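You operate a simulated robot arm through the tools that you are given. There is no shell and no other tool. Be economical: measure what you need, move in short steps, check, and stop when the job is done.

You run a simulated two-armed robot. Do the job below in one go: nothing can be reset, and whatever is moved stays where it is left.

Task
Fetch the green bridge and set it on the oil tray. Put two of the ribbed copper blocks from the bench top before the bins on the low shelf of the long steel bench. Close the wide grey drawer. Turn the wall arm dial to 15 kg. Put one of the cream felt pads from the yellow cabinet top on the small steel bench top. Put the wooden block on the orange bench top away on the yellow bench top. Open the blue trolley drawer, take the blue block from the top of the blue trolley and leave it in the inside of the blue trolley drawer and shut the drawer again. Put one of the grey caps from the top of the grey table on the top of the blue trolley. Pick up the small teal box with one hand, pass it to the other hand and put it on the yellow bench top. Put one of the banded black blocks from the orange bench top on top of the small cream box. Fetch the teal bridge and set it on the green board. Do these in any order. Set down upright: green bridge, grey cap, small teal box, teal bridge.

Only the result counts: the job must be done as asked and must still hold three seconds after the hand-in. Knocking over, shifting, dropping, spilling or breaking anything else fails it. A push-on lid holds only when it is set on centred and level and pressed home; a screw cap is set on level and turned clockwise until tight.

Robot
Two 7-joint arms with two-finger grippers on one trunk, on a base that drives. Base frame: it is fixed to the floor where the robot stands at the start and does not move with it; the origin is under the middle of the robot, x ahead of it, y to its left, z up; the surface under the hand at the start is at about z = 0.84. Units: m, rad, N and s.
The left shoulder is at the start at [0.05, 0.191, 1.117], the right one opposite. With the tool pointing down near the work surface each hand reaches from about 0.22 to 0.74 m from the robot's upright axis, wherever it stands, measured 20 degrees to its own side. Places, roughly: banded black block (6x3x3 cm) [2.9, 6.7, 0.9]; blue block (6x9x4 cm) [0.7, 0, 0.9]; blue trolley drawer [0.6, 0, 0.7]; cream felt pad (4x2x5 cm) [-0.5, 10.2, 1.1]; green board (13x10x1 cm) [-0.4, 10.5, 1.1]; green bridge (5x10x8 cm) [0.7, -0.1, 0.9]; grey cap (6x7x9 cm) [-1.8, 0.9, 0.8]; inside of the blue trolley drawer [0.6, -0.1, 0.7]; low shelf of the long steel bench [8.2, 2.7, 0.4]; oil tray (13x11x3 cm) [-1.9, 1.6, 0.8]; ribbed copper block (6x3x3 cm) [7.9, 3.6, 0.9]; small cream box (7x16x12 cm) [3, 6.2, 0.9]; small steel bench top [-0.5, 8.8, 0.9]; small teal box (7x16x12 cm) [8, 3.2, 0.9]; teal bridge (5x10x8 cm) [-0.4, 10.3, 1.1]; top of the blue trolley [0.7, -0.1, 0.8]; wall arm dial [-2.3, 9.7, 1]; wide grey drawer [7.8, 3.4, 0.7]; wooden block (3x5x10 cm) [2.7, 6.6, 0.9]; yellow bench top [4.6, 2.8, 0.9]. Payload 2.69 kg a hand.
The TCP of each hand is the grasp point between the finger pads, 0.02 m short of the fingertips. In the tool frame z runs along the fingers and y along their closing line. The gripper opens to 0.1 m. The gripper's body begins 0.063 m behind the TCP.
Orientation is that of the tool frame in the base frame, as a unit quaternion [x, y, z, w]. With the fingers straight down and closing along the base's y, the tool's x points along the base's -x, its y along +y and its z along -z.

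Tools
- The arms move only by the tool move_arm. It takes "left_plan", "right_plan" or both (then of equal length, played together; a hand with none holds still); each is a list of rows, each an object of numbers (a shift or turn left out is 0, a gripper value left out holds the last): "wx", "wy", "wz": the turn, a rotation vector about the tool's x, y, z in units of 90 degrees (1.0 is 90 degrees); "x", "y", "z": the shift along the tool's x, y, z in units of 300 mm (1.0 is 300 mm); "grip": the opening, from 0 (shut) to 1 (fully open). In form: [{"wx": .., "wy": .., "wz": .., "x": .., "y": .., "z": .., "grip": ..}, ...]. A call has 1 to 20 rows; each row is the pose to reach, as a shift and turn from the pose commanded when the call began, along the tool's axes at that moment. A call with a number of a shift or a turn outside -1 to 1 is refused whole. A row lasts 0.2 s, in which the tool goes at most 0.05 m and 0.15 rad; a call with a longer step from one row to the next is refused whole, and so is a gripper value outside its range. Where a pose cannot be reached the arm comes as near as it can. A force on the tool above 40 N (or 10 N above the force at the start of the call, whichever is more), or a blocked arm, ends the call early, and 0.2 s more pass. Each finger travels about 0.153 m/s and halts on what it meets, pressing with about 24 N; the grip force reading is that of the motor and also rises with nothing between the fingers. The clock runs only during rows and for 0.2 s after the last one: add rows that repeat a pose to give the fingers time. It gives the time, the measured TCP pose, the force on the tool (base axes), the opening and the grip force at its end, in the units of the frame above (readings bear some noise), with the torque about the TCP (base axes, N m) and any sound that the robot's microphone picked up.
- Cameras (640 x 400 px; columns grow to the right, rows downward): "scene" is now at [0.1293, -0.008, 1.2923]; the picture's right is [-0.08, -1.00, 0.00], its down [-0.53, 0.04, -0.85] and it looks along [0.84, -0.07, -0.53] (base axes); focal length 234 px, centre (320, 200). "left" rides on the left gripper at [0.07, 0.019, -0.099] in its tool frame; the picture's right is [-0.26, 0.97, 0.00], its down [-0.75, -0.20, -0.63] and it looks along [-0.61, -0.16, 0.78] (tool axes); focal length 230 px, centre (320, 200). "right" rides on the right gripper at [0.07, -0.019, -0.099] in its tool frame; the picture's right is [0.26, 0.97, 0.00], its down [-0.75, 0.20, -0.63] and it looks along [-0.61, 0.16, 0.78] (tool axes); focal length 230 px, centre (320, 200). There is no depth. A picture from a camera that has moved, and an enlarged one, comes with that camera's place and axes in the base frame and with its lens.
- snapshot(camera): a new picture of that camera. No time passes.
- slide_trunk(by): slides the trunk up (or, below 0, down) by that many m; the arms and the scene camera ride with it, the base frame stays. It gives what a move gives, with no picture.
- roll_base(legs): drives the robot by 1 to 6 legs, each [ahead, left, turn to the left] in m, m and rad, along the robot's own axes; the way and the turn of a leg run together, so that a leg with both is an arc; at most 1.5 m and 3.142 rad a leg. The arms and the cameras ride along, it lands a little off, and it stops where it bumps. It gives what a move gives.
- turn_head(pan, tilt): turns the head with the scene camera to pan (to the left, within 1.396 rad either way) and tilt (down, from -0.506 to 1.204), counted from straight ahead of the robot. It gives what a move gives.
- close_up(camera, box): a new picture of the part [left, top, right, bottom] of that camera's present view, enlarged. No time passes.
- job_done(): hands the job in; it is judged then, once.

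Go step by step. Nothing tells you exact positions but the pictures and the camera data: compare them with the known pose of the tool, close in by small moves and look again before you grip or let go. The budget is 577 turns and 370 pictures, counting those below and the enlarged ones. Unless the task says otherwise, let go and move clear before handing in.

The tools are called after ">>>" as a command line: name --argument value ..., lists and objects as JSON in quotes. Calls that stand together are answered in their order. move_arm: Moves the arms, as the interface text tells. Its arguments: {"type":"object","properties":{"left_plan":{"type":"array","items":{"type":"object","properties":{"wx":{"type":"number"},"wy":{"type":"number"},"wz":{"type":"number"},"x":{"type":"number"},"y":{"type":"number"},"z":{"type":"number"},"grip":{"type":"number"}}}},"right_plan":{"type":"array","items":{"type":"object","properties":{"wx":{"type":"number"},"wy":{"type":"number"},"wz":{"type":"number"},"x":{"type":"number"},"y":{"type":"number"},"z":{"type":"number"},"grip":{"type":"number"}}}}},"required":[]} The other tools are called the same way: slide_trunk (by) slides the trunk up or down; roll_base (legs) drives the base; turn_head (pan, tilt) turns the head that bears the scene camera; snapshot (camera) takes a picture; close_up (camera, box) takes an enlarged picture of a part of a camera's view; job_done () hands the job in.

At the start:

```text
clock: 0.0
left_tool_pos: [0.4519, 0.2819, 1.0974]
left_orientation: [0.0, 1.0, -0.002, 0.001]
left_ft_force: [-0.5, 0.1, 0.2]
left_moment: [0.03, 0.01, 0.03]
left_finger_gap: 0.1002
left_grip_force: 0.1
right_tool_pos: [0.4212, -0.1399, 1.1172]
right_orientation: [0.0, 1.0, 0.001, -0.001]
right_ft_force: [-0.6, -0.5, -0.7]
right_moment: [-0.03, -0.01, -0.01]
right_finger_gap: 0.1002
right_grip_force: 0.1
trunk travel left (down, up): [-0.175, 0.148]
robot x, y, heading: [-0.0017, -0.0048, -0.0]
head pan, tilt: [-0.08, 0.564]
```

scene: 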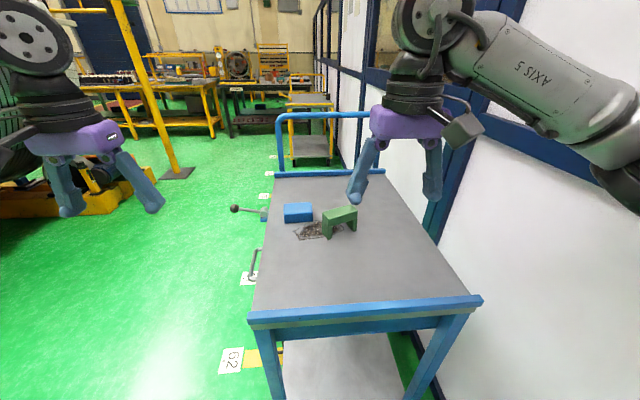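
right: 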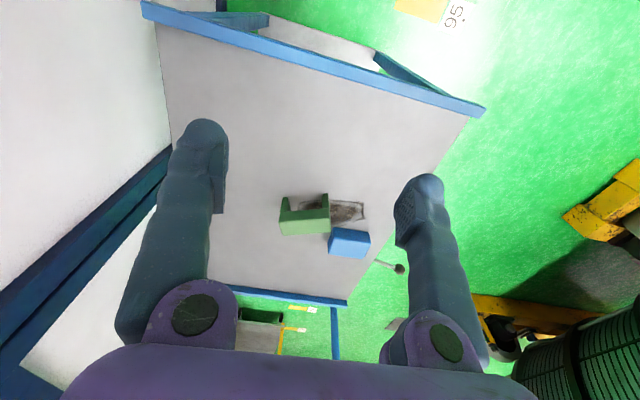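
left: 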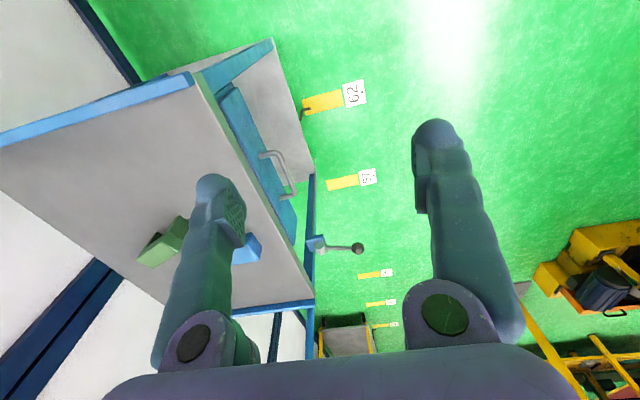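

I see the blue trolley ahead with the blue block and green bridge on it, its drawer handle on the left (+y) side and a lever with a ball there too. I'll look closer at the drawer before touching anything.

>>> close_up --camera "left" --box '[180, 60, 400, 300]'

>>> close_up --camera "scene" --box '[200, 160, 400, 400]'

```text
1.67 times, centred on (290, 180) of left
camera zoom: at [0.383, 0.2999, 1.1973], right [0.26, 0.97, 0.0], down [0.75, -0.2, 0.63], along [0.61, -0.16, -0.78], focal length 384 px, centre (370, 233)
```

zoom: 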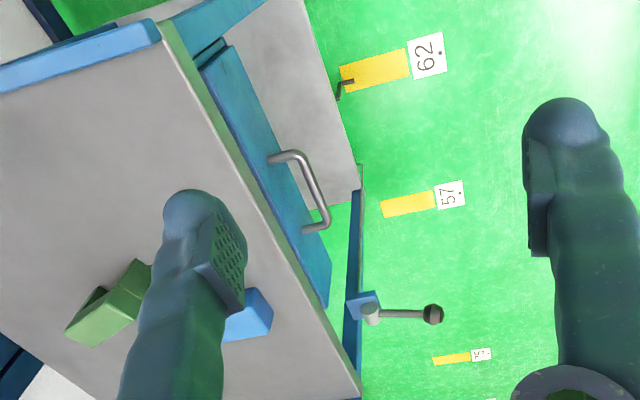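

```text
1.67 times, centred on (300, 280) of scene
camera zoom: at [0.1293, -0.008, 1.2923], right [-0.08, -1.0, 0.0], down [-0.53, 0.04, -0.85], along [0.84, -0.07, -0.53], focal length 390 px, centre (353, 67)
```

zoom: 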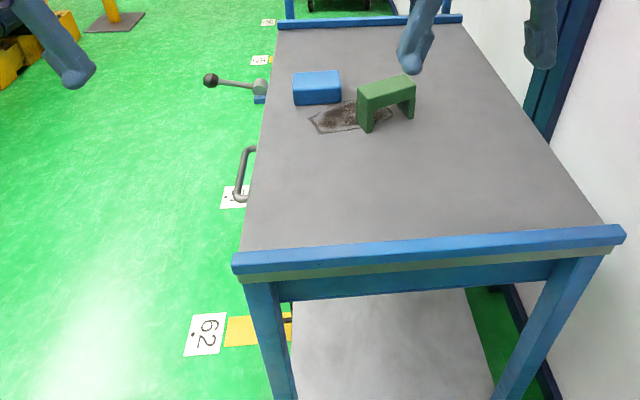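

The handle bar is about (0.65, 0.16, 0.72), running along x. I shift the base 0.25 m left so the left hand can work the drawer and the right hand the block.

>>> roll_base --legs '[[0, 0.25, 0]]'

>>> turn_head --pan -0.2 --tilt 0.7

>>> slide_trunk --by -0.1

>>> snapshot --camera "scene"

>>> snapshot --camera "left"

>>> snapshot --camera "right"

```text
clock: 2.8
left_tool_pos: [0.4521, 0.5317, 1.0974]
left_orientation: [-0.001, 1.0, 0.0, 0.001]
left_ft_force: [0.2, -0.2, -0.6]
left_moment: [-0.02, -0.05, -0.01]
left_finger_gap: 0.1
left_grip_force: 0.1
right_tool_pos: [0.4219, 0.1074, 1.1171]
right_orientation: [0.001, 1.0, 0.0, -0.001]
right_ft_force: [0.7, -0.3, 0.3]
right_moment: [-0.01, -0.01, 0.03]
right_finger_gap: 0.0999
right_grip_force: 0.1
trunk travel left (down, up): [-0.175, 0.148]
robot x, y, heading: [-0.0025, 0.249, -0.0]
head pan, tilt: [-0.08, 0.564]
```

```text
clock: 3.5
left_tool_pos: [0.4516, 0.5308, 1.0975]
left_orientation: [-0.001, 1.0, 0.0, 0.0]
left_ft_force: [0.7, 0.1, 0.0]
left_moment: [0.0, -0.01, -0.03]
left_finger_gap: 0.0999
left_grip_force: 0.1
right_tool_pos: [0.422, 0.109, 1.1177]
right_orientation: [0.0, 1.0, 0.001, 0.0]
right_ft_force: [-0.3, -0.2, 0.0]
right_moment: [0.0, -0.01, -0.03]
right_finger_gap: 0.1001
right_grip_force: 0.1
trunk travel left (down, up): [-0.175, 0.148]
robot x, y, heading: [-0.0036, 0.2458, 0.002]
head pan, tilt: [-0.201, 0.7]
```

```text
clock: 4.8
left_tool_pos: [0.4517, 0.5312, 0.9977]
left_orientation: [-0.001, 1.0, 0.0, 0.001]
left_ft_force: [0.3, 0.0, -0.1]
left_moment: [0.0, -0.02, 0.03]
left_finger_gap: 0.1
left_grip_force: 0.0
right_tool_pos: [0.4224, 0.1083, 1.0183]
right_orientation: [0.0, 1.0, 0.0, 0.0]
right_ft_force: [0.1, 0.0, 0.1]
right_moment: [-0.02, 0.01, 0.0]
right_finger_gap: 0.1
right_grip_force: 0.0
trunk travel left (down, up): [-0.075, 0.248]
robot x, y, heading: [0.0035, 0.2525, -0.002]
head pan, tilt: [-0.201, 0.7]
```

```text
364 pictures are left
camera scene: at [0.1233, 0.2316, 1.1805], right [-0.2, -0.98, 0.0], down [-0.63, 0.13, -0.77], along [0.75, -0.15, -0.64], focal length 234 px, centre (320, 200)
```

scene: 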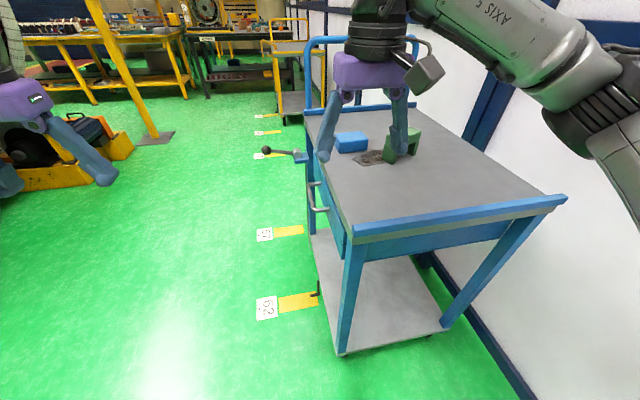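

```text
363 pictures are left
camera left: at [0.3829, 0.5492, 1.0975], right [0.26, 0.97, 0.0], down [0.75, -0.2, 0.63], along [0.61, -0.16, -0.78], focal length 230 px, centre (320, 200)
```

left: 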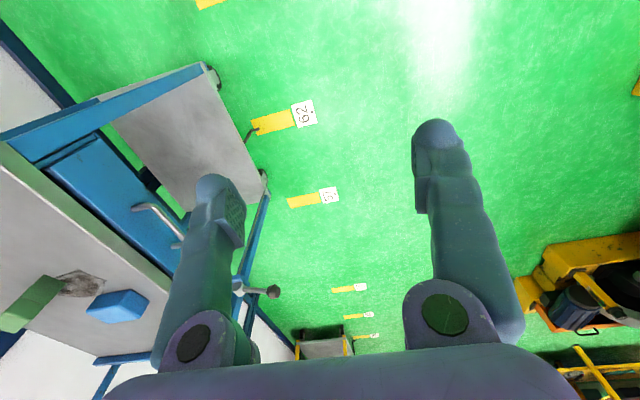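

```text
362 pictures are left
camera right: at [0.3528, 0.0891, 1.1155], right [-0.26, 0.97, 0.0], down [0.75, 0.2, 0.63], along [0.61, 0.16, -0.78], focal length 230 px, centre (320, 200)
```

right: 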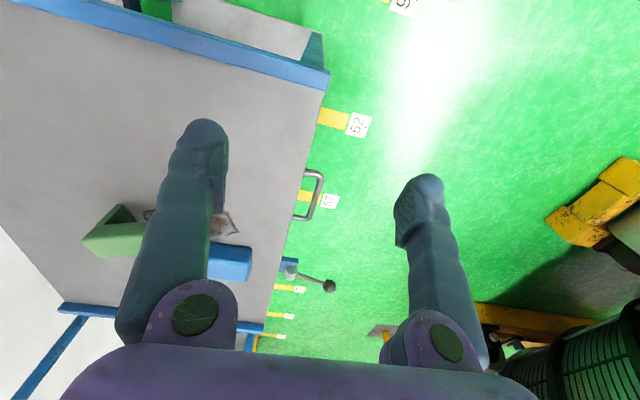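

>>> close_up --camera "scene" --box '[240, 120, 400, 220]'

>>> close_up --camera "right" --box '[200, 130, 360, 300]'

```text
4.00 times, centred on (320, 170) of scene
camera zoom: at [0.1233, 0.2316, 1.1805], right [-0.2, -0.98, 0.0], down [-0.63, 0.13, -0.77], along [0.75, -0.15, -0.64], focal length 937 px, centre (320, 320)
```

zoom: 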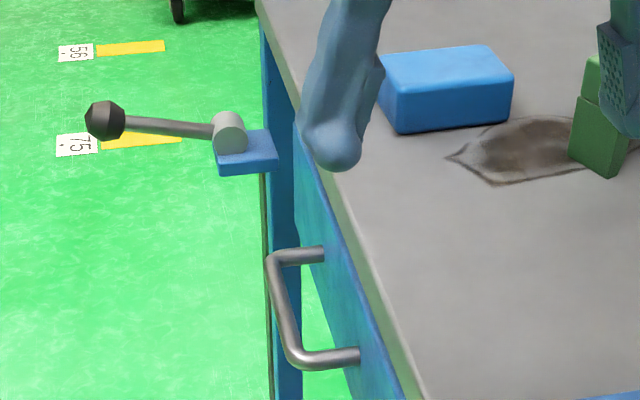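

```text
2.35 times, centred on (280, 215) of right
camera zoom: at [0.3528, 0.0891, 1.1155], right [-0.26, 0.97, 0.0], down [0.75, 0.2, 0.63], along [0.61, 0.16, -0.78], focal length 541 px, centre (414, 165)
```

zoom: 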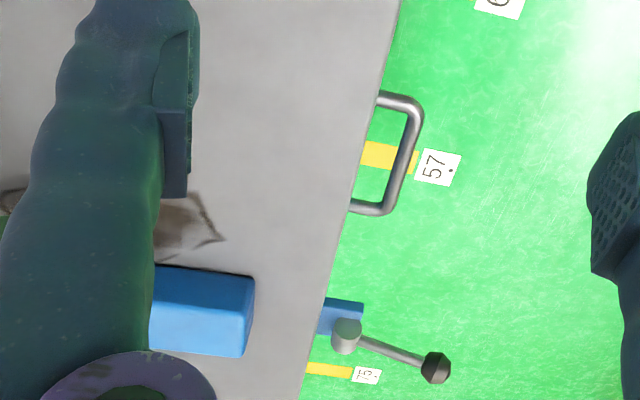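

The bar runs x 0.565–0.675 at about y 0.15, z 0.76. I bring the left hand to point along -y in front of it.

>>> move_arm --left_plan '[{"wx": 0.083, "x": -0.041, "y": -0.036, "z": 0.056, "grip": 1}, {"wx": 0.167, "x": -0.082, "y": -0.072, "z": 0.111}, {"wx": 0.25, "x": -0.123, "y": -0.108, "z": 0.167}, {"wx": 0.333, "x": -0.164, "y": -0.144, "z": 0.222}, {"wx": 0.417, "x": -0.205, "y": -0.18, "z": 0.278}, {"wx": 0.5, "x": -0.247, "y": -0.217, "z": 0.333}, {"wx": 0.583, "x": -0.288, "y": -0.253, "z": 0.389}, {"wx": 0.667, "x": -0.329, "y": -0.289, "z": 0.444}, {"wx": 0.75, "x": -0.37, "y": -0.325, "z": 0.5}, {"wx": 0.833, "x": -0.411, "y": -0.361, "z": 0.556}, {"wx": 0.917, "x": -0.452, "y": -0.397, "z": 0.611}, {"wx": 1.0, "x": -0.56, "y": -0.433, "z": 0.72}]'

>>> snapshot --camera "left"

>>> snapshot --camera "scene"

```text
clock: 7.4
left_tool_pos: [0.4565, 0.4512, 0.9292]
left_orientation: [-0.009, 0.836, -0.548, 0.013]
left_ft_force: [0.3, 0.7, 0.3]
left_moment: [-0.03, -0.05, 0.0]
left_finger_gap: 0.1001
left_grip_force: 0.1
left hand out of reach, approached as far as the arm can: row 8, 9, 10, 11, 12
right_tool_pos: [0.422, 0.1069, 1.0172]
right_orientation: [0.0, 1.0, 0.0, 0.001]
right_ft_force: [0.9, 0.3, -0.3]
right_moment: [0.01, 0.02, -0.01]
right_finger_gap: 0.1
right_grip_force: 0.1
trunk travel left (down, up): [-0.075, 0.248]
robot x, y, heading: [-0.0008, 0.2515, 0.004]
head pan, tilt: [-0.201, 0.7]
```

```text
359 pictures are left
camera left: at [0.3847, 0.5472, 0.9525], right [0.26, 0.39, -0.88], down [0.73, 0.52, 0.44], along [0.63, -0.76, -0.15], focal length 230 px, centre (320, 200)
```

left: 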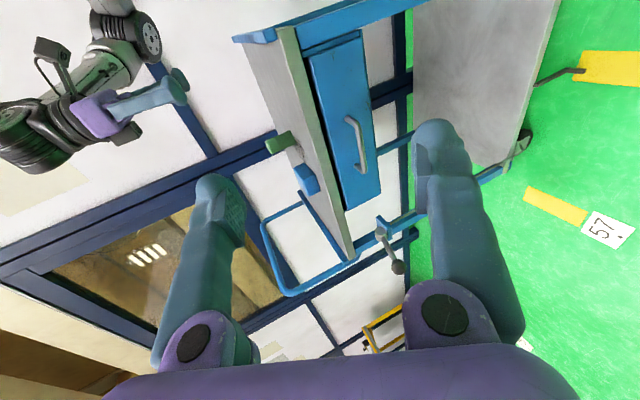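

```text
358 pictures are left
camera scene: at [0.1233, 0.2317, 1.1804], right [-0.2, -0.98, 0.0], down [-0.63, 0.13, -0.77], along [0.75, -0.15, -0.64], focal length 234 px, centre (320, 200)
```

scene: 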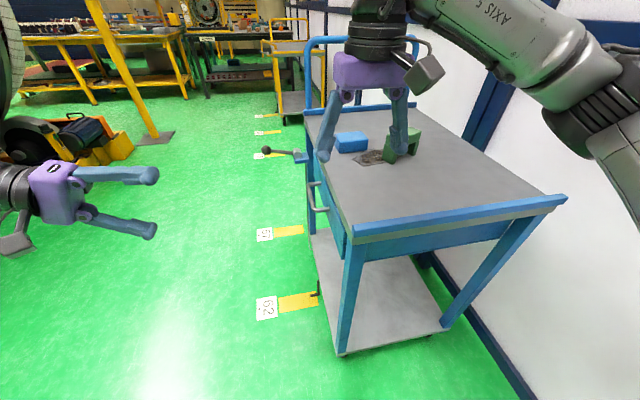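

Pointing sideways is out of reach from here, so I'll face the drawer instead: undo the tilt, then drive round to its side.

>>> move_arm --left_plan '[{"wx": -0.09}, {"wx": -0.18}, {"wx": -0.27}, {"wx": -0.36}, {"wx": -0.45}, {"wx": -0.54}, {"wx": -0.63}, {"wx": -0.738}]'

>>> roll_base --legs '[[0, 0.6, 0], [0.6, 0, 0], [0, 0, -1.5708]]'

>>> turn_head --pan 0 --tilt 0.6

>>> snapshot --camera "scene"

```text
refused: row 8 steps farther than a row can; nothing moved
```

```text
clock: 20.1
left_tool_pos: [0.8071, 0.4025, 0.9298]
left_orientation: [0.584, 0.598, -0.397, -0.377]
left_ft_force: [0.5, -0.4, 0.9]
left_moment: [-0.02, 0.02, 0.01]
left_finger_gap: 0.1001
left_grip_force: 0.0
right_tool_pos: [0.4618, 0.4361, 1.0169]
right_orientation: [0.705, 0.709, 0.0, 0.0]
right_ft_force: [0.3, -0.3, 0.0]
right_moment: [-0.02, -0.02, 0.0]
right_finger_gap: 0.0999
right_grip_force: 0.0
trunk travel left (down, up): [-0.075, 0.248]
robot x, y, heading: [0.6049, 0.8616, -1.567]
head pan, tilt: [-0.201, 0.7]
```

```text
clock: 20.8
left_tool_pos: [0.8057, 0.4027, 0.9304]
left_orientation: [0.584, 0.599, -0.397, -0.377]
left_ft_force: [-0.4, 1.4, 0.1]
left_moment: [-0.03, 0.0, 0.01]
left_finger_gap: 0.1
left_grip_force: 0.1
right_tool_pos: [0.4599, 0.4356, 1.0174]
right_orientation: [0.705, 0.709, 0.001, 0.0]
right_ft_force: [0.6, -0.2, -0.3]
right_moment: [-0.01, -0.03, -0.01]
right_finger_gap: 0.1
right_grip_force: 0.0
trunk travel left (down, up): [-0.075, 0.248]
robot x, y, heading: [0.5993, 0.8601, -1.569]
head pan, tilt: [0.0, 0.6]
```

```text
357 pictures are left
camera scene: at [0.6027, 0.7291, 1.189], right [-1.0, 0.0, 0.0], down [0.0, 0.57, -0.82], along [0.0, -0.82, -0.57], focal length 234 px, centre (320, 200)
```

scene: 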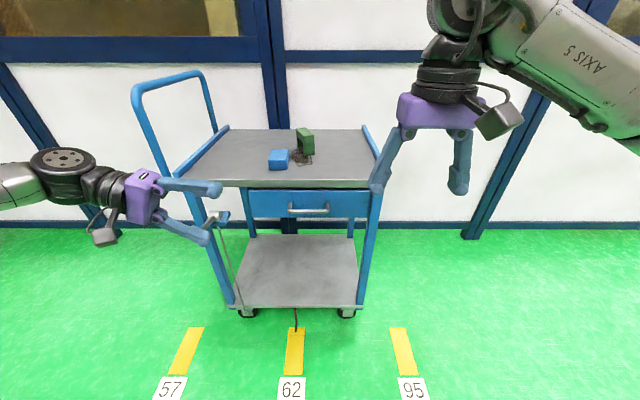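

The view now shows the drawer front face-on, handle at about (0.637, 0.155, 0.752). I straighten the left hand and bring the right one to point horizontally forward with the fingers closing vertically.

>>> move_arm --left_plan '[{"wx": -0.082}, {"wx": -0.164}, {"wx": -0.246}, {"wx": -0.328}, {"wx": -0.41}, {"wx": -0.492}, {"wx": -0.574}, {"wx": -0.656}, {"wx": -0.738}, {"wx": -0.738}, {"wx": -0.738}, {"wx": -0.738}, {"wx": -0.738}, {"wx": -0.738}, {"wx": -0.738}]' --right_plan '[{"wx": -0.051, "wy": -0.051, "wz": 0.051, "x": -0.03, "y": 0.038, "z": 0.058}, {"wx": -0.103, "wy": -0.103, "wz": 0.103, "x": -0.06, "y": 0.076, "z": 0.116}, {"wx": -0.154, "wy": -0.154, "wz": 0.154, "x": -0.09, "y": 0.113, "z": 0.175}, {"wx": -0.205, "wy": -0.205, "wz": 0.205, "x": -0.12, "y": 0.151, "z": 0.233}, {"wx": -0.257, "wy": -0.257, "wz": 0.257, "x": -0.15, "y": 0.189, "z": 0.291}, {"wx": -0.308, "wy": -0.308, "wz": 0.308, "x": -0.18, "y": 0.227, "z": 0.349}, {"wx": -0.359, "wy": -0.359, "wz": 0.359, "x": -0.21, "y": 0.265, "z": 0.407}, {"wx": -0.411, "wy": -0.411, "wz": 0.411, "x": -0.24, "y": 0.302, "z": 0.466}, {"wx": -0.462, "wy": -0.462, "wz": 0.462, "x": -0.27, "y": 0.34, "z": 0.524}, {"wx": -0.513, "wy": -0.513, "wz": 0.513, "x": -0.3, "y": 0.378, "z": 0.582}, {"wx": -0.565, "wy": -0.565, "wz": 0.565, "x": -0.33, "y": 0.416, "z": 0.64}, {"wx": -0.616, "wy": -0.616, "wz": 0.616, "x": -0.36, "y": 0.454, "z": 0.698}, {"wx": -0.667, "wy": -0.667, "wz": 0.667, "x": -0.39, "y": 0.491, "z": 0.757}, {"wx": -0.718, "wy": -0.718, "wz": 0.718, "x": -0.42, "y": 0.529, "z": 0.815}, {"wx": -0.77, "wy": -0.77, "wz": 0.77, "x": -0.45, "y": 0.567, "z": 0.873}]'

>>> snapshot --camera "scene"

>>> snapshot --camera "right"

```text
clock: 24.0
left_tool_pos: [0.8074, 0.403, 0.9311]
left_orientation: [0.695, 0.719, -0.005, 0.004]
left_ft_force: [0.0, 0.1, -0.6]
left_moment: [0.01, 0.01, -0.01]
left_finger_gap: 0.0999
left_grip_force: 0.1
right_tool_pos: [0.6329, 0.2998, 0.7546]
right_orientation: [0.706, 0.001, 0.002, 0.708]
right_ft_force: [0.1, 0.0, 0.0]
right_moment: [0.0, -0.01, -0.03]
right_finger_gap: 0.0999
right_grip_force: 0.1
right hand out of reach, approached as far as the arm can: row 10, 11
trunk travel left (down, up): [-0.075, 0.248]
robot x, y, heading: [0.5991, 0.8602, -1.572]
head pan, tilt: [0.0, 0.6]
```

```text
356 pictures are left
camera scene: at [0.603, 0.7291, 1.1891], right [-1.0, 0.0, 0.0], down [0.0, 0.57, -0.82], along [0.0, -0.82, -0.57], focal length 234 px, centre (320, 200)
```

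scene: 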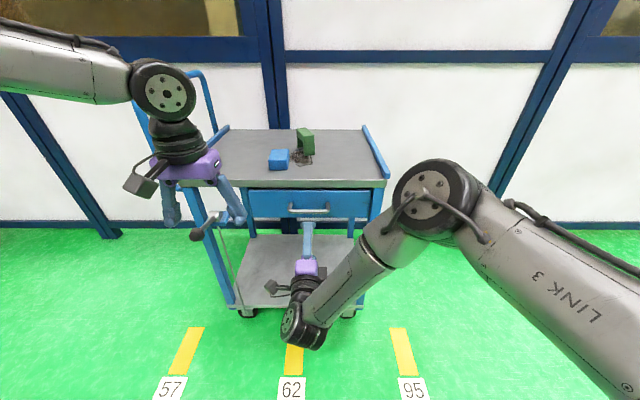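

```text
355 pictures are left
camera right: at [0.7033, 0.3996, 0.7352], right [0.26, 0.0, 0.97], down [-0.75, 0.63, 0.2], along [-0.61, -0.78, 0.16], focal length 230 px, centre (320, 200)
```

right: 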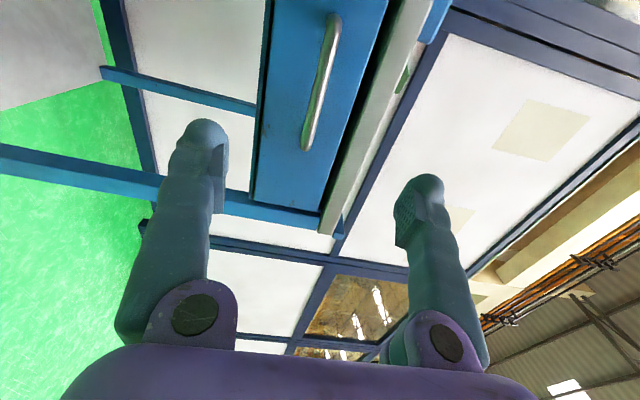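

The bar sits at (0.644, 0.155, 0.75) between the fingers' line. I advance and grip it.

>>> move_arm --right_plan '[{"x": 0.03, "y": -0.015, "z": 0.0, "grip": 0.5}, {"x": 0.03, "y": -0.015, "z": 0.0}, {"x": 0.03, "y": -0.015, "z": 0.1}, {"x": 0.03, "y": -0.015, "z": 0.2}, {"x": 0.03, "y": -0.015, "z": 0.3}, {"x": 0.03, "y": -0.015, "z": 0.4}, {"x": 0.03, "y": -0.015, "z": 0.47}, {"x": 0.03, "y": -0.015, "z": 0.47, "grip": 0}, {"x": 0.03, "y": -0.015, "z": 0.47}, {"x": 0.03, "y": -0.015, "z": 0.47}]'

>>> snapshot --camera "right"

```text
clock: 25.9
left_tool_pos: [0.8065, 0.4021, 0.9303]
left_orientation: [0.696, 0.718, -0.005, 0.004]
left_ft_force: [0.1, -0.1, -0.6]
left_moment: [0.0, 0.03, -0.01]
left_finger_gap: 0.1
left_grip_force: 0.1
right_tool_pos: [0.6537, 0.1714, 0.7513]
right_orientation: [0.722, -0.001, -0.002, 0.691]
right_ft_force: [1.7, -1.4, -13.5]
right_moment: [0.19, -0.11, -0.7]
right_finger_gap: 0.0126
right_grip_force: 39.6
right hand out of reach, approached as far as the arm can: row 4, 5, 6, 7, 8, 9
trunk travel left (down, up): [-0.075, 0.248]
robot x, y, heading: [0.6018, 0.8608, -1.571]
head pan, tilt: [0.0, 0.6]
stopped in row 9 (right hand): the force on the tool passed its limit at 43 N (the readings are from after the stop); the commanded pose is now the measured one
```

```text
354 pictures are left
camera right: at [0.7245, 0.2703, 0.7364], right [0.26, -0.05, 0.97], down [-0.75, 0.62, 0.23], along [-0.61, -0.78, 0.13], focal length 230 px, centre (320, 200)
```

right: 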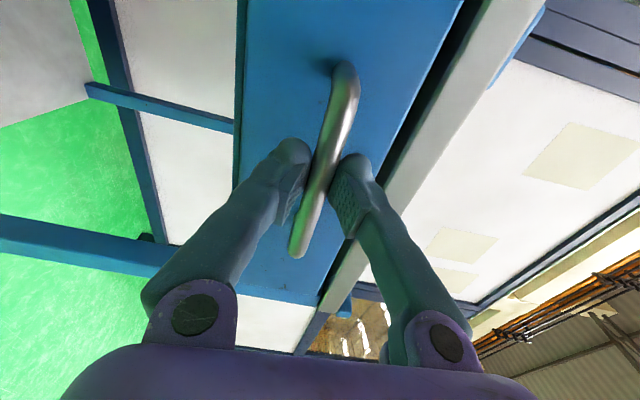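

The bar is gripped (12.6 mm). I pull it straight back.

>>> move_arm --right_plan '[{"z": -0.06, "grip": 0}, {"z": -0.12}, {"z": -0.18}, {"z": -0.24}, {"z": -0.3}, {"z": -0.36}, {"z": -0.42}, {"z": -0.48}, {"z": -0.54}, {"z": -0.6}]'

>>> snapshot --camera "scene"

```text
clock: 27.4
left_tool_pos: [0.8068, 0.4008, 0.9317]
left_orientation: [0.696, 0.718, -0.005, 0.003]
left_ft_force: [-0.4, 0.0, 0.2]
left_moment: [0.02, 0.01, -0.01]
left_finger_gap: 0.0999
left_grip_force: 0.1
right_tool_pos: [0.654, 0.2863, 0.7507]
right_orientation: [0.728, 0.001, -0.001, 0.685]
right_ft_force: [1.5, 1.9, -12.6]
right_moment: [0.25, -0.67, -0.45]
right_finger_gap: 0.0128
right_grip_force: 39.5
trunk travel left (down, up): [-0.075, 0.248]
robot x, y, heading: [0.6032, 0.8611, -1.563]
head pan, tilt: [0.0, 0.6]
stopped in row 7 (right hand): the force on the tool passed its limit at 41 N (the readings are from after the stop); the commanded pose is now the measured one
```

```text
353 pictures are left
camera scene: at [0.6029, 0.7287, 1.1896], right [-1.0, 0.0, 0.0], down [0.0, 0.56, -0.83], along [0.0, -0.83, -0.56], focal length 234 px, centre (320, 200)
```

scene: 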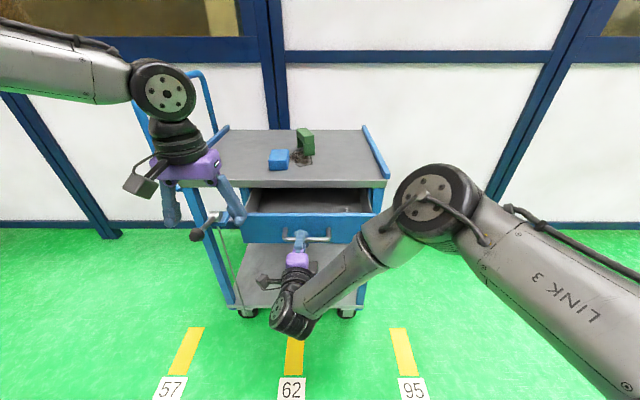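

>>> move_arm --right_plan '[{"z": -0.04, "grip": 0}, {"z": -0.08}, {"z": -0.12}, {"z": -0.16}, {"z": -0.2}, {"z": -0.24}]'

```text
clock: 28.8
left_tool_pos: [0.8065, 0.4012, 0.93]
left_orientation: [0.696, 0.718, -0.005, 0.003]
left_ft_force: [-0.4, 0.4, 0.8]
left_moment: [-0.04, 0.03, -0.02]
left_finger_gap: 0.1001
left_grip_force: 0.2
right_tool_pos: [0.6533, 0.3516, 0.7516]
right_orientation: [0.733, 0.002, -0.002, 0.68]
right_ft_force: [-0.1, 1.8, -13.2]
right_moment: [0.24, -0.7, -0.45]
right_finger_gap: 0.013
right_grip_force: 39.3
trunk travel left (down, up): [-0.075, 0.248]
robot x, y, heading: [0.6014, 0.8592, -1.57]
head pan, tilt: [0.0, 0.6]
stopped in row 6 (right hand): the force on the tool passed its limit at 40 N (the readings are from after the stop); the commanded pose is now the measured one
```

>>> move_arm --right_plan '[{"z": -0.03, "grip": 0}, {"z": -0.06}, {"z": -0.09}, {"z": -0.12}]'

>>> snapshot --camera "scene"

```text
clock: 29.8
left_tool_pos: [0.8052, 0.3998, 0.9283]
left_orientation: [0.696, 0.718, -0.003, 0.004]
left_ft_force: [0.4, 0.6, 0.7]
left_moment: [-0.02, -0.01, 0.01]
left_finger_gap: 0.0997
left_grip_force: 0.0
right_tool_pos: [0.6535, 0.3858, 0.7515]
right_orientation: [0.735, 0.002, -0.002, 0.679]
right_ft_force: [-4.5, -0.9, -36.5]
right_moment: [0.31, -0.68, 0.56]
right_finger_gap: 0.0131
right_grip_force: 39.6
trunk travel left (down, up): [-0.075, 0.248]
robot x, y, heading: [0.6045, 0.8575, -1.567]
head pan, tilt: [0.0, 0.6]
```

```text
352 pictures are left
camera scene: at [0.6024, 0.7263, 1.1883], right [-1.0, 0.0, 0.0], down [0.0, 0.57, -0.82], along [0.0, -0.82, -0.57], focal length 234 px, centre (320, 200)
```

scene: 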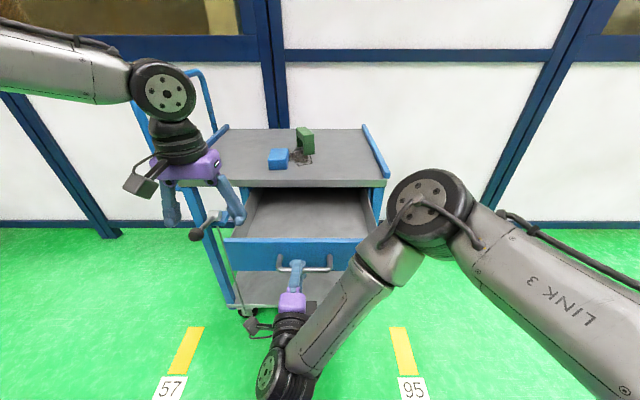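

Drawer is open about 0.21 m. I release the handle and bring the right hand back up out of the way.

>>> move_arm --right_plan '[{"grip": 0.5}, {"grip": 0.5}, {"z": -0.1}, {"z": -0.2}]'

>>> move_arm --right_plan '[{"wx": 0.051, "wy": 0.051, "wz": -0.051, "x": -0.056, "y": 0.06}, {"wx": 0.103, "wy": 0.103, "wz": -0.103, "x": -0.112, "y": 0.119}, {"wx": 0.154, "wy": 0.154, "wz": -0.154, "x": -0.169, "y": 0.179}, {"wx": 0.205, "wy": 0.205, "wz": -0.205, "x": -0.225, "y": 0.238}, {"wx": 0.257, "wy": 0.257, "wz": -0.257, "x": -0.281, "y": 0.298}, {"wx": 0.308, "wy": 0.308, "wz": -0.308, "x": -0.337, "y": 0.357}, {"wx": 0.359, "wy": 0.359, "wz": -0.359, "x": -0.393, "y": 0.417}, {"wx": 0.411, "wy": 0.411, "wz": -0.411, "x": -0.45, "y": 0.476}, {"wx": 0.462, "wy": 0.462, "wz": -0.462, "x": -0.506, "y": 0.536}, {"wx": 0.513, "wy": 0.513, "wz": -0.513, "x": -0.562, "y": 0.595}, {"wx": 0.565, "wy": 0.565, "wz": -0.565, "x": -0.618, "y": 0.655}, {"wx": 0.616, "wy": 0.616, "wz": -0.616, "x": -0.674, "y": 0.714}, {"wx": 0.667, "wy": 0.667, "wz": -0.667, "x": -0.731, "y": 0.774}, {"wx": 0.718, "wy": 0.718, "wz": -0.718, "x": -0.787, "y": 0.833}, {"wx": 0.77, "wy": 0.77, "wz": -0.77, "x": -0.843, "y": 0.893}]'

>>> snapshot --camera "scene"

```text
clock: 30.8
left_tool_pos: [0.8067, 0.4013, 0.9297]
left_orientation: [0.696, 0.718, -0.005, 0.003]
left_ft_force: [-0.7, -0.5, -0.5]
left_moment: [-0.02, -0.01, -0.04]
left_finger_gap: 0.1001
left_grip_force: 0.1
right_tool_pos: [0.6546, 0.4429, 0.7624]
right_orientation: [0.731, 0.003, -0.001, 0.682]
right_ft_force: [-0.8, 0.1, -0.8]
right_moment: [-0.01, 0.03, 0.01]
right_finger_gap: 0.0499
right_grip_force: 0.1
right hand out of reach, approached as far as the arm can: row 4
trunk travel left (down, up): [-0.075, 0.248]
robot x, y, heading: [0.5988, 0.8598, -1.566]
head pan, tilt: [0.0, 0.6]
```

```text
clock: 34.0
left_tool_pos: [0.8071, 0.4013, 0.9298]
left_orientation: [0.696, 0.718, -0.005, 0.004]
left_ft_force: [0.5, 0.2, -0.1]
left_moment: [0.02, -0.01, -0.01]
left_finger_gap: 0.1
left_grip_force: 0.1
right_tool_pos: [0.4007, 0.4247, 1.0292]
right_orientation: [0.706, 0.708, 0.022, -0.026]
right_ft_force: [0.1, 1.2, 0.5]
right_moment: [0.0, -0.01, -0.02]
right_finger_gap: 0.05
right_grip_force: 0.2
trunk travel left (down, up): [-0.075, 0.248]
robot x, y, heading: [0.5996, 0.8618, -1.567]
head pan, tilt: [0.0, 0.6]
```

```text
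351 pictures are left
camera scene: at [0.6027, 0.7288, 1.189], right [-1.0, 0.0, 0.0], down [0.0, 0.57, -0.82], along [0.0, -0.82, -0.57], focal length 234 px, centre (320, 200)
```

scene: 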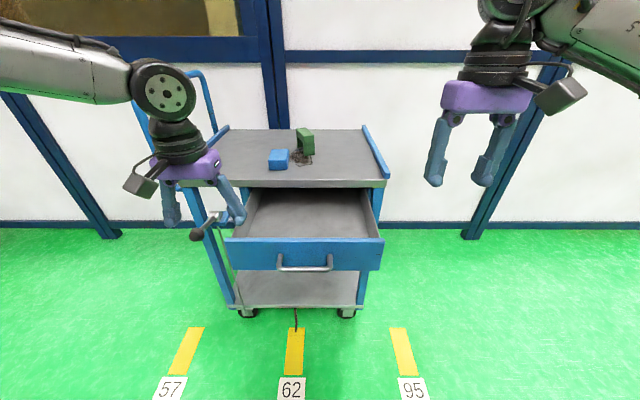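

>>> roll_base --legs '[[0.2, 0, 0]]'

>>> turn_head --pan 0.1 --tilt 0.75

>>> snapshot --camera "left"

>>> snapshot --camera "scene"

```text
clock: 35.6
left_tool_pos: [0.8058, 0.2013, 0.9298]
left_orientation: [0.696, 0.718, -0.004, 0.004]
left_ft_force: [-0.1, 0.1, 0.1]
left_moment: [0.02, 0.01, -0.01]
left_finger_gap: 0.0998
left_grip_force: 0.0
right_tool_pos: [0.4009, 0.2226, 1.0295]
right_orientation: [0.707, 0.706, 0.022, -0.026]
right_ft_force: [0.4, -0.4, 0.5]
right_moment: [-0.03, -0.02, 0.03]
right_finger_gap: 0.0497
right_grip_force: 0.0
trunk travel left (down, up): [-0.075, 0.248]
robot x, y, heading: [0.6027, 0.6576, -1.564]
head pan, tilt: [0.0, 0.6]
```

```text
clock: 36.3
left_tool_pos: [0.8064, 0.2008, 0.9296]
left_orientation: [0.695, 0.719, -0.005, 0.004]
left_ft_force: [-0.1, 0.1, -0.2]
left_moment: [0.01, 0.02, 0.03]
left_finger_gap: 0.1
left_grip_force: 0.0
right_tool_pos: [0.401, 0.2231, 1.0294]
right_orientation: [0.707, 0.706, 0.022, -0.024]
right_ft_force: [1.0, -0.2, -0.4]
right_moment: [-0.01, 0.01, 0.0]
right_finger_gap: 0.05
right_grip_force: 0.1
trunk travel left (down, up): [-0.075, 0.248]
robot x, y, heading: [0.6069, 0.6561, -1.564]
head pan, tilt: [0.099, 0.75]
```

```text
350 pictures are left
camera left: at [0.8242, 0.2717, 1.0289], right [0.97, -0.23, 0.0], down [-0.18, -0.75, 0.64], along [-0.14, -0.62, -0.77], focal length 230 px, centre (320, 200)
```

left: 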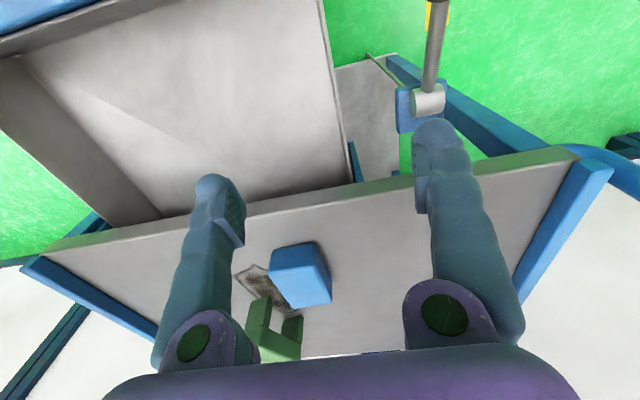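

```text
349 pictures are left
camera scene: at [0.6114, 0.5338, 1.1762], right [-0.99, -0.1, 0.0], down [-0.07, 0.68, -0.73], along [0.07, -0.73, -0.68], focal length 234 px, centre (320, 200)
```

scene: 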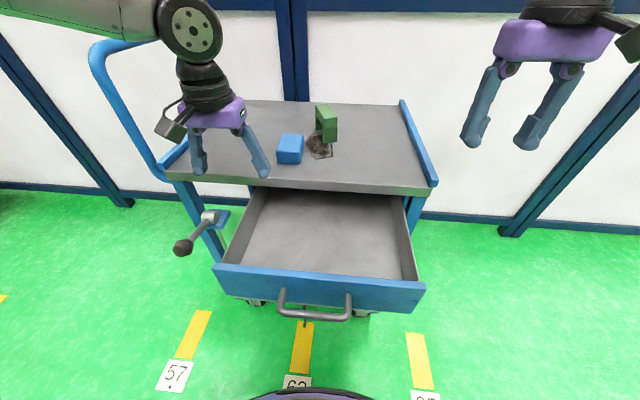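

>>> close_up --camera "left" --box '[220, 220, 380, 370]'

>>> close_up --camera "scene" --box '[260, 90, 350, 180]'

```text
2.67 times, centred on (300, 295) of left
camera zoom: at [0.8242, 0.2717, 1.0289], right [0.97, -0.23, 0.0], down [-0.18, -0.75, 0.64], along [-0.14, -0.62, -0.77], focal length 614 px, centre (373, -53)
```

zoom: 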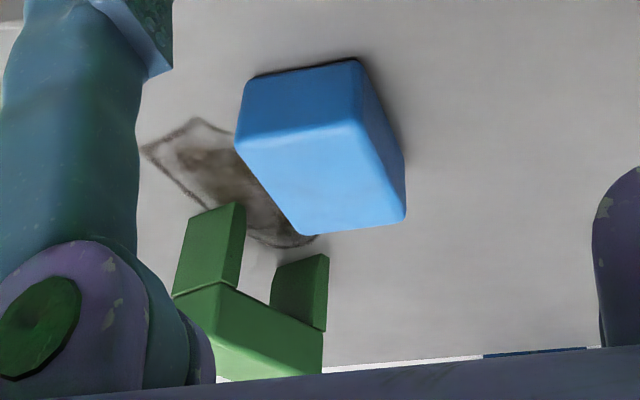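

```text
4.44 times, centred on (305, 135) of scene
camera zoom: at [0.6114, 0.5338, 1.1762], right [-0.99, -0.1, 0.0], down [-0.07, 0.68, -0.73], along [0.07, -0.73, -0.68], focal length 1041 px, centre (387, 489)
```

zoom: 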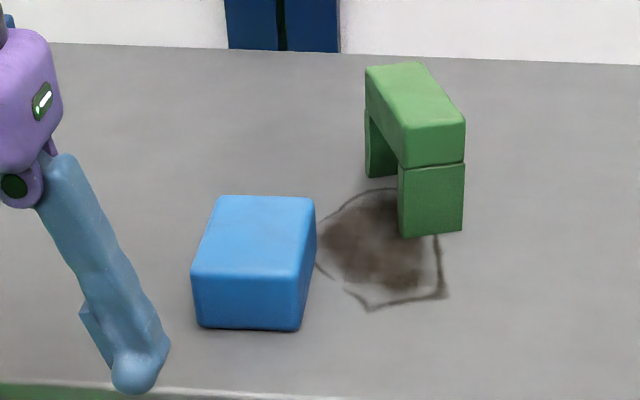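

The blue block is axis-aligned, centred near (0.744, 0.018), top about z 0.88. I move the left hand over it, then check.

>>> move_arm --left_plan '[{"x": -0.12, "y": -0.046, "grip": 1}, {"x": -0.24, "y": -0.092}, {"x": -0.36, "y": -0.138}, {"x": -0.48, "y": -0.184}, {"x": -0.602, "y": -0.229}, {"x": -0.602, "y": -0.229, "z": 0.05}, {"x": -0.602, "y": -0.229, "z": 0.05}]'

>>> snapshot --camera "left"

>>> snapshot --camera "scene"

```text
clock: 37.9
left_tool_pos: [0.8181, 0.0999, 0.9212]
left_orientation: [0.696, 0.718, -0.004, 0.005]
left_ft_force: [0.1, -0.4, 0.8]
left_moment: [0.03, 0.01, -0.02]
left_finger_gap: 0.1
left_grip_force: 0.0
left hand out of reach, approached as far as the arm can: row 2, 3, 4, 5, 6, 7
right_tool_pos: [0.4009, 0.2226, 1.0294]
right_orientation: [0.708, 0.706, 0.021, -0.025]
right_ft_force: [0.0, 0.0, 0.4]
right_moment: [0.0, -0.02, -0.01]
right_finger_gap: 0.0502
right_grip_force: 0.1
trunk travel left (down, up): [-0.075, 0.248]
robot x, y, heading: [0.6021, 0.6567, -1.566]
head pan, tilt: [0.099, 0.75]
```

```text
346 pictures are left
camera left: at [0.8346, 0.171, 1.0203], right [0.97, -0.23, 0.0], down [-0.18, -0.75, 0.64], along [-0.14, -0.62, -0.77], focal length 230 px, centre (320, 200)
```

left: 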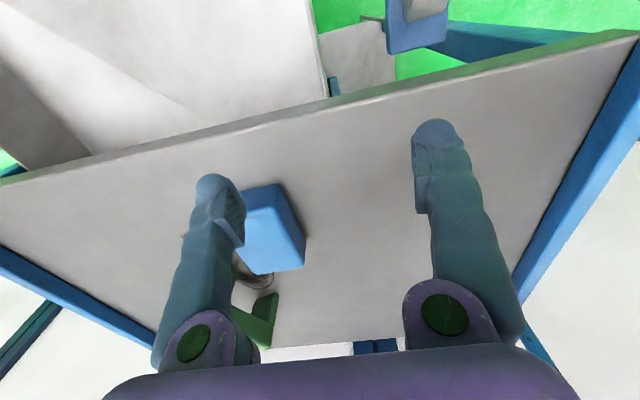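

```text
345 pictures are left
camera scene: at [0.6114, 0.5339, 1.1762], right [-0.99, -0.1, 0.0], down [-0.07, 0.68, -0.73], along [0.07, -0.73, -0.68], focal length 234 px, centre (320, 200)
```

scene: 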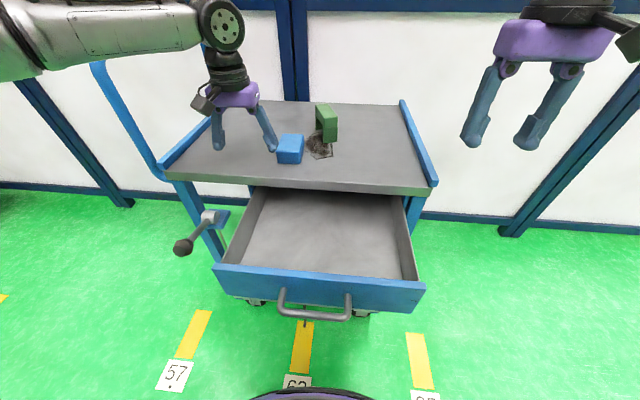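

The left arm seems stuck in an awkward elbow posture. I raise the trunk back and retry the approach higher up.

>>> slide_trunk --by 0.1

>>> move_arm --left_plan '[{"x": -0.09, "y": -0.08, "z": 0.05}, {"x": -0.18, "y": -0.16, "z": 0.1}, {"x": -0.266, "y": -0.254, "z": 0.15}, {"x": -0.266, "y": -0.254, "z": 0.3}, {"x": -0.266, "y": -0.254, "z": 0.3}]'

>>> snapshot --camera "left"

```text
clock: 39.2
left_tool_pos: [0.8161, 0.0991, 1.0212]
left_orientation: [0.696, 0.718, -0.005, 0.004]
left_ft_force: [0.2, 0.0, 0.5]
left_moment: [0.0, -0.02, 0.02]
left_finger_gap: 0.1002
left_grip_force: 0.1
right_tool_pos: [0.4022, 0.2226, 1.1301]
right_orientation: [0.707, 0.706, 0.021, -0.025]
right_ft_force: [-0.4, 0.0, 0.4]
right_moment: [0.02, 0.04, 0.02]
right_finger_gap: 0.05
right_grip_force: 0.1
trunk travel left (down, up): [-0.175, 0.148]
robot x, y, heading: [0.6038, 0.6594, -1.568]
head pan, tilt: [0.099, 0.75]
```

```text
clock: 40.4
left_tool_pos: [0.8199, 0.1055, 0.9594]
left_orientation: [0.696, 0.718, -0.006, 0.004]
left_ft_force: [0.2, 0.7, 0.0]
left_moment: [0.0, -0.02, 0.02]
left_finger_gap: 0.1
left_grip_force: 0.1
left hand out of reach, approached as far as the arm can: row 1, 2, 3, 4, 5
right_tool_pos: [0.4007, 0.2239, 1.1285]
right_orientation: [0.707, 0.706, 0.022, -0.025]
right_ft_force: [0.3, 0.2, 0.2]
right_moment: [-0.06, -0.01, 0.02]
right_finger_gap: 0.05
right_grip_force: 0.0
trunk travel left (down, up): [-0.175, 0.148]
robot x, y, heading: [0.6019, 0.6577, -1.569]
head pan, tilt: [0.099, 0.75]
```

```text
344 pictures are left
camera left: at [0.8373, 0.1757, 1.0584], right [0.97, -0.23, 0.0], down [-0.18, -0.75, 0.64], along [-0.14, -0.62, -0.77], focal length 230 px, centre (320, 200)
```

left: 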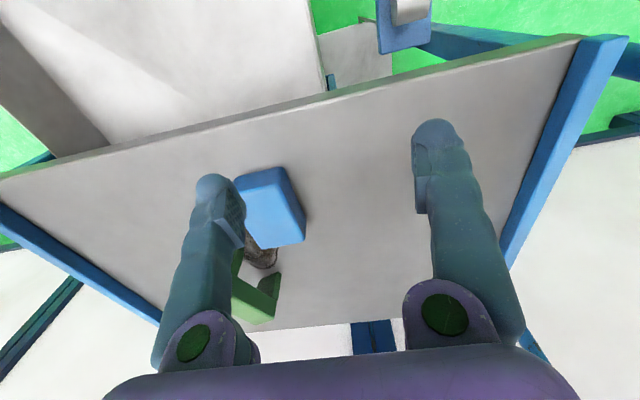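

>>> move_arm --left_plan '[{"x": 0.15, "z": -0.1}, {"x": 0.3, "y": 0.05, "z": -0.2}, {"x": 0.45, "y": 0.1, "z": -0.3}, {"x": 0.6, "y": 0.15, "z": -0.4}, {"x": 0.7, "y": 0.15, "z": -0.4}, {"x": 0.8, "y": 0.15, "z": -0.4}]'

>>> snapshot --camera "scene"

```text
refused: row 1 steps farther than a row can; nothing moved
```

```text
343 pictures are left
camera scene: at [0.6113, 0.5339, 1.2762], right [-0.99, -0.1, 0.0], down [-0.07, 0.68, -0.73], along [0.07, -0.73, -0.68], focal length 234 px, centre (320, 200)
```

scene: 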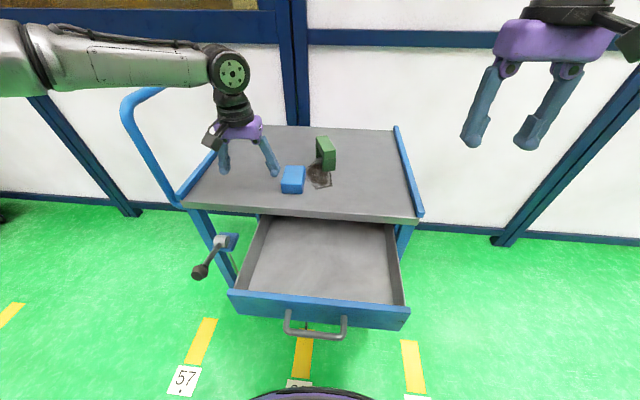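

>>> move_arm --left_plan '[{"x": 0.12, "z": -0.08}, {"x": 0.24, "y": 0.03, "z": -0.16}, {"x": 0.36, "y": 0.06, "z": -0.24}, {"x": 0.48, "y": 0.09, "z": -0.32}, {"x": 0.6, "y": 0.12, "z": -0.4}, {"x": 0.72, "y": 0.15, "z": -0.4}, {"x": 0.84, "y": 0.15, "z": -0.4}, {"x": 0.96, "y": 0.15, "z": -0.4}]'

>>> snapshot --camera "scene"

```text
clock: 42.2
left_tool_pos: [0.8544, 0.3947, 1.0739]
left_orientation: [0.696, 0.718, -0.006, 0.004]
left_ft_force: [0.1, -0.1, -0.4]
left_moment: [-0.01, 0.02, 0.03]
left_finger_gap: 0.1001
left_grip_force: 0.1
right_tool_pos: [0.4013, 0.223, 1.1281]
right_orientation: [0.707, 0.706, 0.021, -0.025]
right_ft_force: [-0.6, 0.3, 0.4]
right_moment: [-0.03, -0.02, 0.01]
right_finger_gap: 0.0503
right_grip_force: 0.1
trunk travel left (down, up): [-0.175, 0.148]
robot x, y, heading: [0.6009, 0.6595, -1.571]
head pan, tilt: [0.099, 0.75]
```

```text
342 pictures are left
camera scene: at [0.6118, 0.5345, 1.2763], right [-0.99, -0.1, 0.0], down [-0.07, 0.68, -0.73], along [0.07, -0.73, -0.68], focal length 234 px, centre (320, 200)
```

scene: 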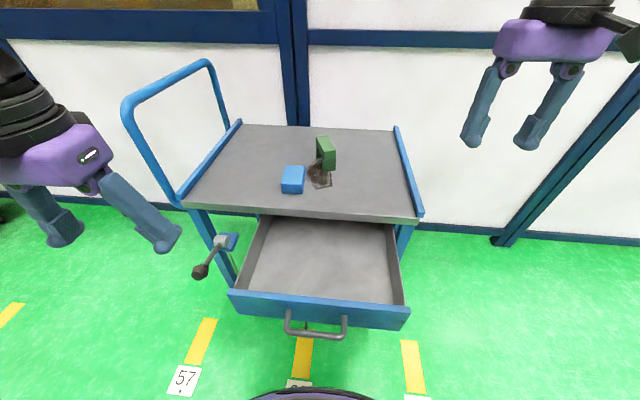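

>>> move_arm --left_plan '[{"x": -0.11, "y": -0.06, "z": 0.02}, {"x": -0.22, "y": -0.12, "z": 0.03}, {"x": -0.33, "y": -0.18, "z": 0.05}, {"x": -0.44, "y": -0.25, "z": 0.06}, {"x": -0.55, "y": -0.31, "z": 0.07}, {"x": -0.66, "y": -0.369, "z": 0.08}, {"x": -0.77, "y": -0.369, "z": 0.12}, {"x": -0.88, "y": -0.369, "z": 0.16}, {"x": -0.98, "y": -0.369, "z": 0.2}]'

>>> snapshot --camera "scene"

```text
clock: 44.2
left_tool_pos: [0.7887, 0.1274, 1.0188]
left_orientation: [0.696, 0.718, -0.005, 0.004]
left_ft_force: [0.0, -0.4, -0.4]
left_moment: [0.0, -0.02, 0.06]
left_finger_gap: 0.1001
left_grip_force: 0.0
left hand out of reach, approached as far as the arm can: row 7, 8, 9
right_tool_pos: [0.4002, 0.2237, 1.1304]
right_orientation: [0.707, 0.706, 0.022, -0.026]
right_ft_force: [0.3, 1.1, 0.0]
right_moment: [-0.01, 0.01, -0.01]
right_finger_gap: 0.0502
right_grip_force: 0.0
trunk travel left (down, up): [-0.175, 0.148]
robot x, y, heading: [0.6018, 0.6552, -1.567]
head pan, tilt: [0.099, 0.75]
```

```text
341 pictures are left
camera scene: at [0.6116, 0.5338, 1.2761], right [-0.99, -0.1, 0.0], down [-0.07, 0.68, -0.73], along [0.07, -0.73, -0.68], focal length 234 px, centre (320, 200)
```

scene: 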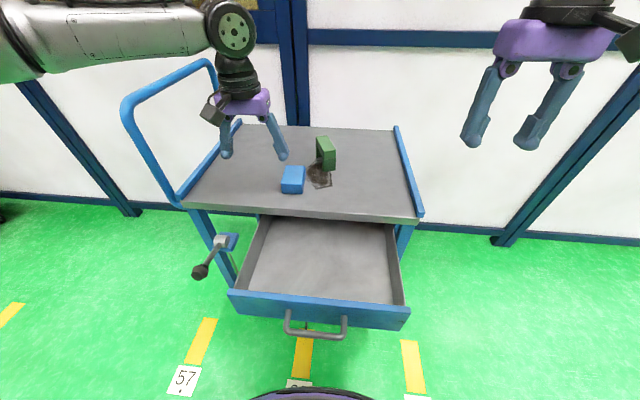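

>>> move_arm --left_plan '[{"x": 0.15, "y": -0.05, "z": 0.0}, {"x": 0.3, "y": -0.1, "z": 0.0}, {"x": 0.45, "y": -0.15, "z": 0.0}, {"x": 0.6, "y": -0.2, "z": 0.0}, {"x": 0.7, "y": -0.3, "z": 0.0}, {"x": 0.7, "y": -0.4}, {"x": 0.7, "y": -0.5}]'

>>> snapshot --camera "scene"

```text
clock: 45.8
left_tool_pos: [0.7088, 0.3299, 1.0079]
left_orientation: [0.696, 0.718, -0.006, 0.005]
left_ft_force: [1.0, -0.1, -0.2]
left_moment: [-0.02, 0.01, 0.0]
left_finger_gap: 0.1001
left_grip_force: 0.1
left hand out of reach, approached as far as the arm can: row 5, 6, 7
right_tool_pos: [0.4008, 0.2234, 1.1299]
right_orientation: [0.707, 0.706, 0.022, -0.025]
right_ft_force: [-0.1, -0.5, -0.7]
right_moment: [0.03, 0.01, -0.04]
right_finger_gap: 0.0501
right_grip_force: 0.1
trunk travel left (down, up): [-0.175, 0.148]
robot x, y, heading: [0.6029, 0.6563, -1.568]
head pan, tilt: [0.099, 0.75]
```

```text
340 pictures are left
camera scene: at [0.6115, 0.5337, 1.2761], right [-0.99, -0.1, 0.0], down [-0.07, 0.68, -0.73], along [0.07, -0.73, -0.68], focal length 234 px, centre (320, 200)
```

scene: 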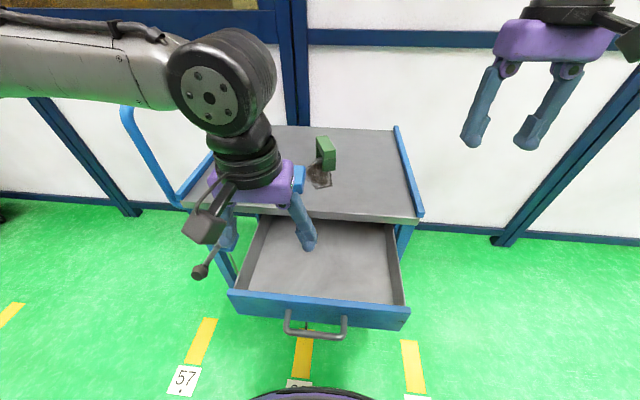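

>>> move_arm --left_plan '[{"wz": 0.09, "x": 0.0}, {"wz": 0.18}, {"wz": 0.27}, {"wz": 0.36}, {"wz": 0.45}, {"wz": 0.54}, {"wz": 0.54, "x": -0.15}, {"wz": 0.54, "x": -0.3}, {"wz": 0.54, "x": -0.45}, {"wz": 0.54, "x": -0.6}, {"wz": 0.54, "x": -0.75}, {"wz": 0.54, "x": -0.9}]'

```text
clock: 48.4
left_tool_pos: [0.7863, 0.1316, 1.0168]
left_orientation: [0.93, 0.368, -0.003, 0.005]
left_ft_force: [-0.3, 0.1, -0.4]
left_moment: [0.01, 0.0, -0.01]
left_finger_gap: 0.1
left_grip_force: 0.0
left hand out of reach, approached as far as the arm can: row 6, 7, 8, 9, 10, 11, 12
right_tool_pos: [0.4012, 0.2233, 1.1298]
right_orientation: [0.707, 0.706, 0.021, -0.025]
right_ft_force: [-0.7, 0.4, -0.3]
right_moment: [0.0, 0.02, -0.01]
right_finger_gap: 0.0497
right_grip_force: 0.1
trunk travel left (down, up): [-0.175, 0.148]
robot x, y, heading: [0.5983, 0.6572, -1.572]
head pan, tilt: [0.099, 0.75]
```

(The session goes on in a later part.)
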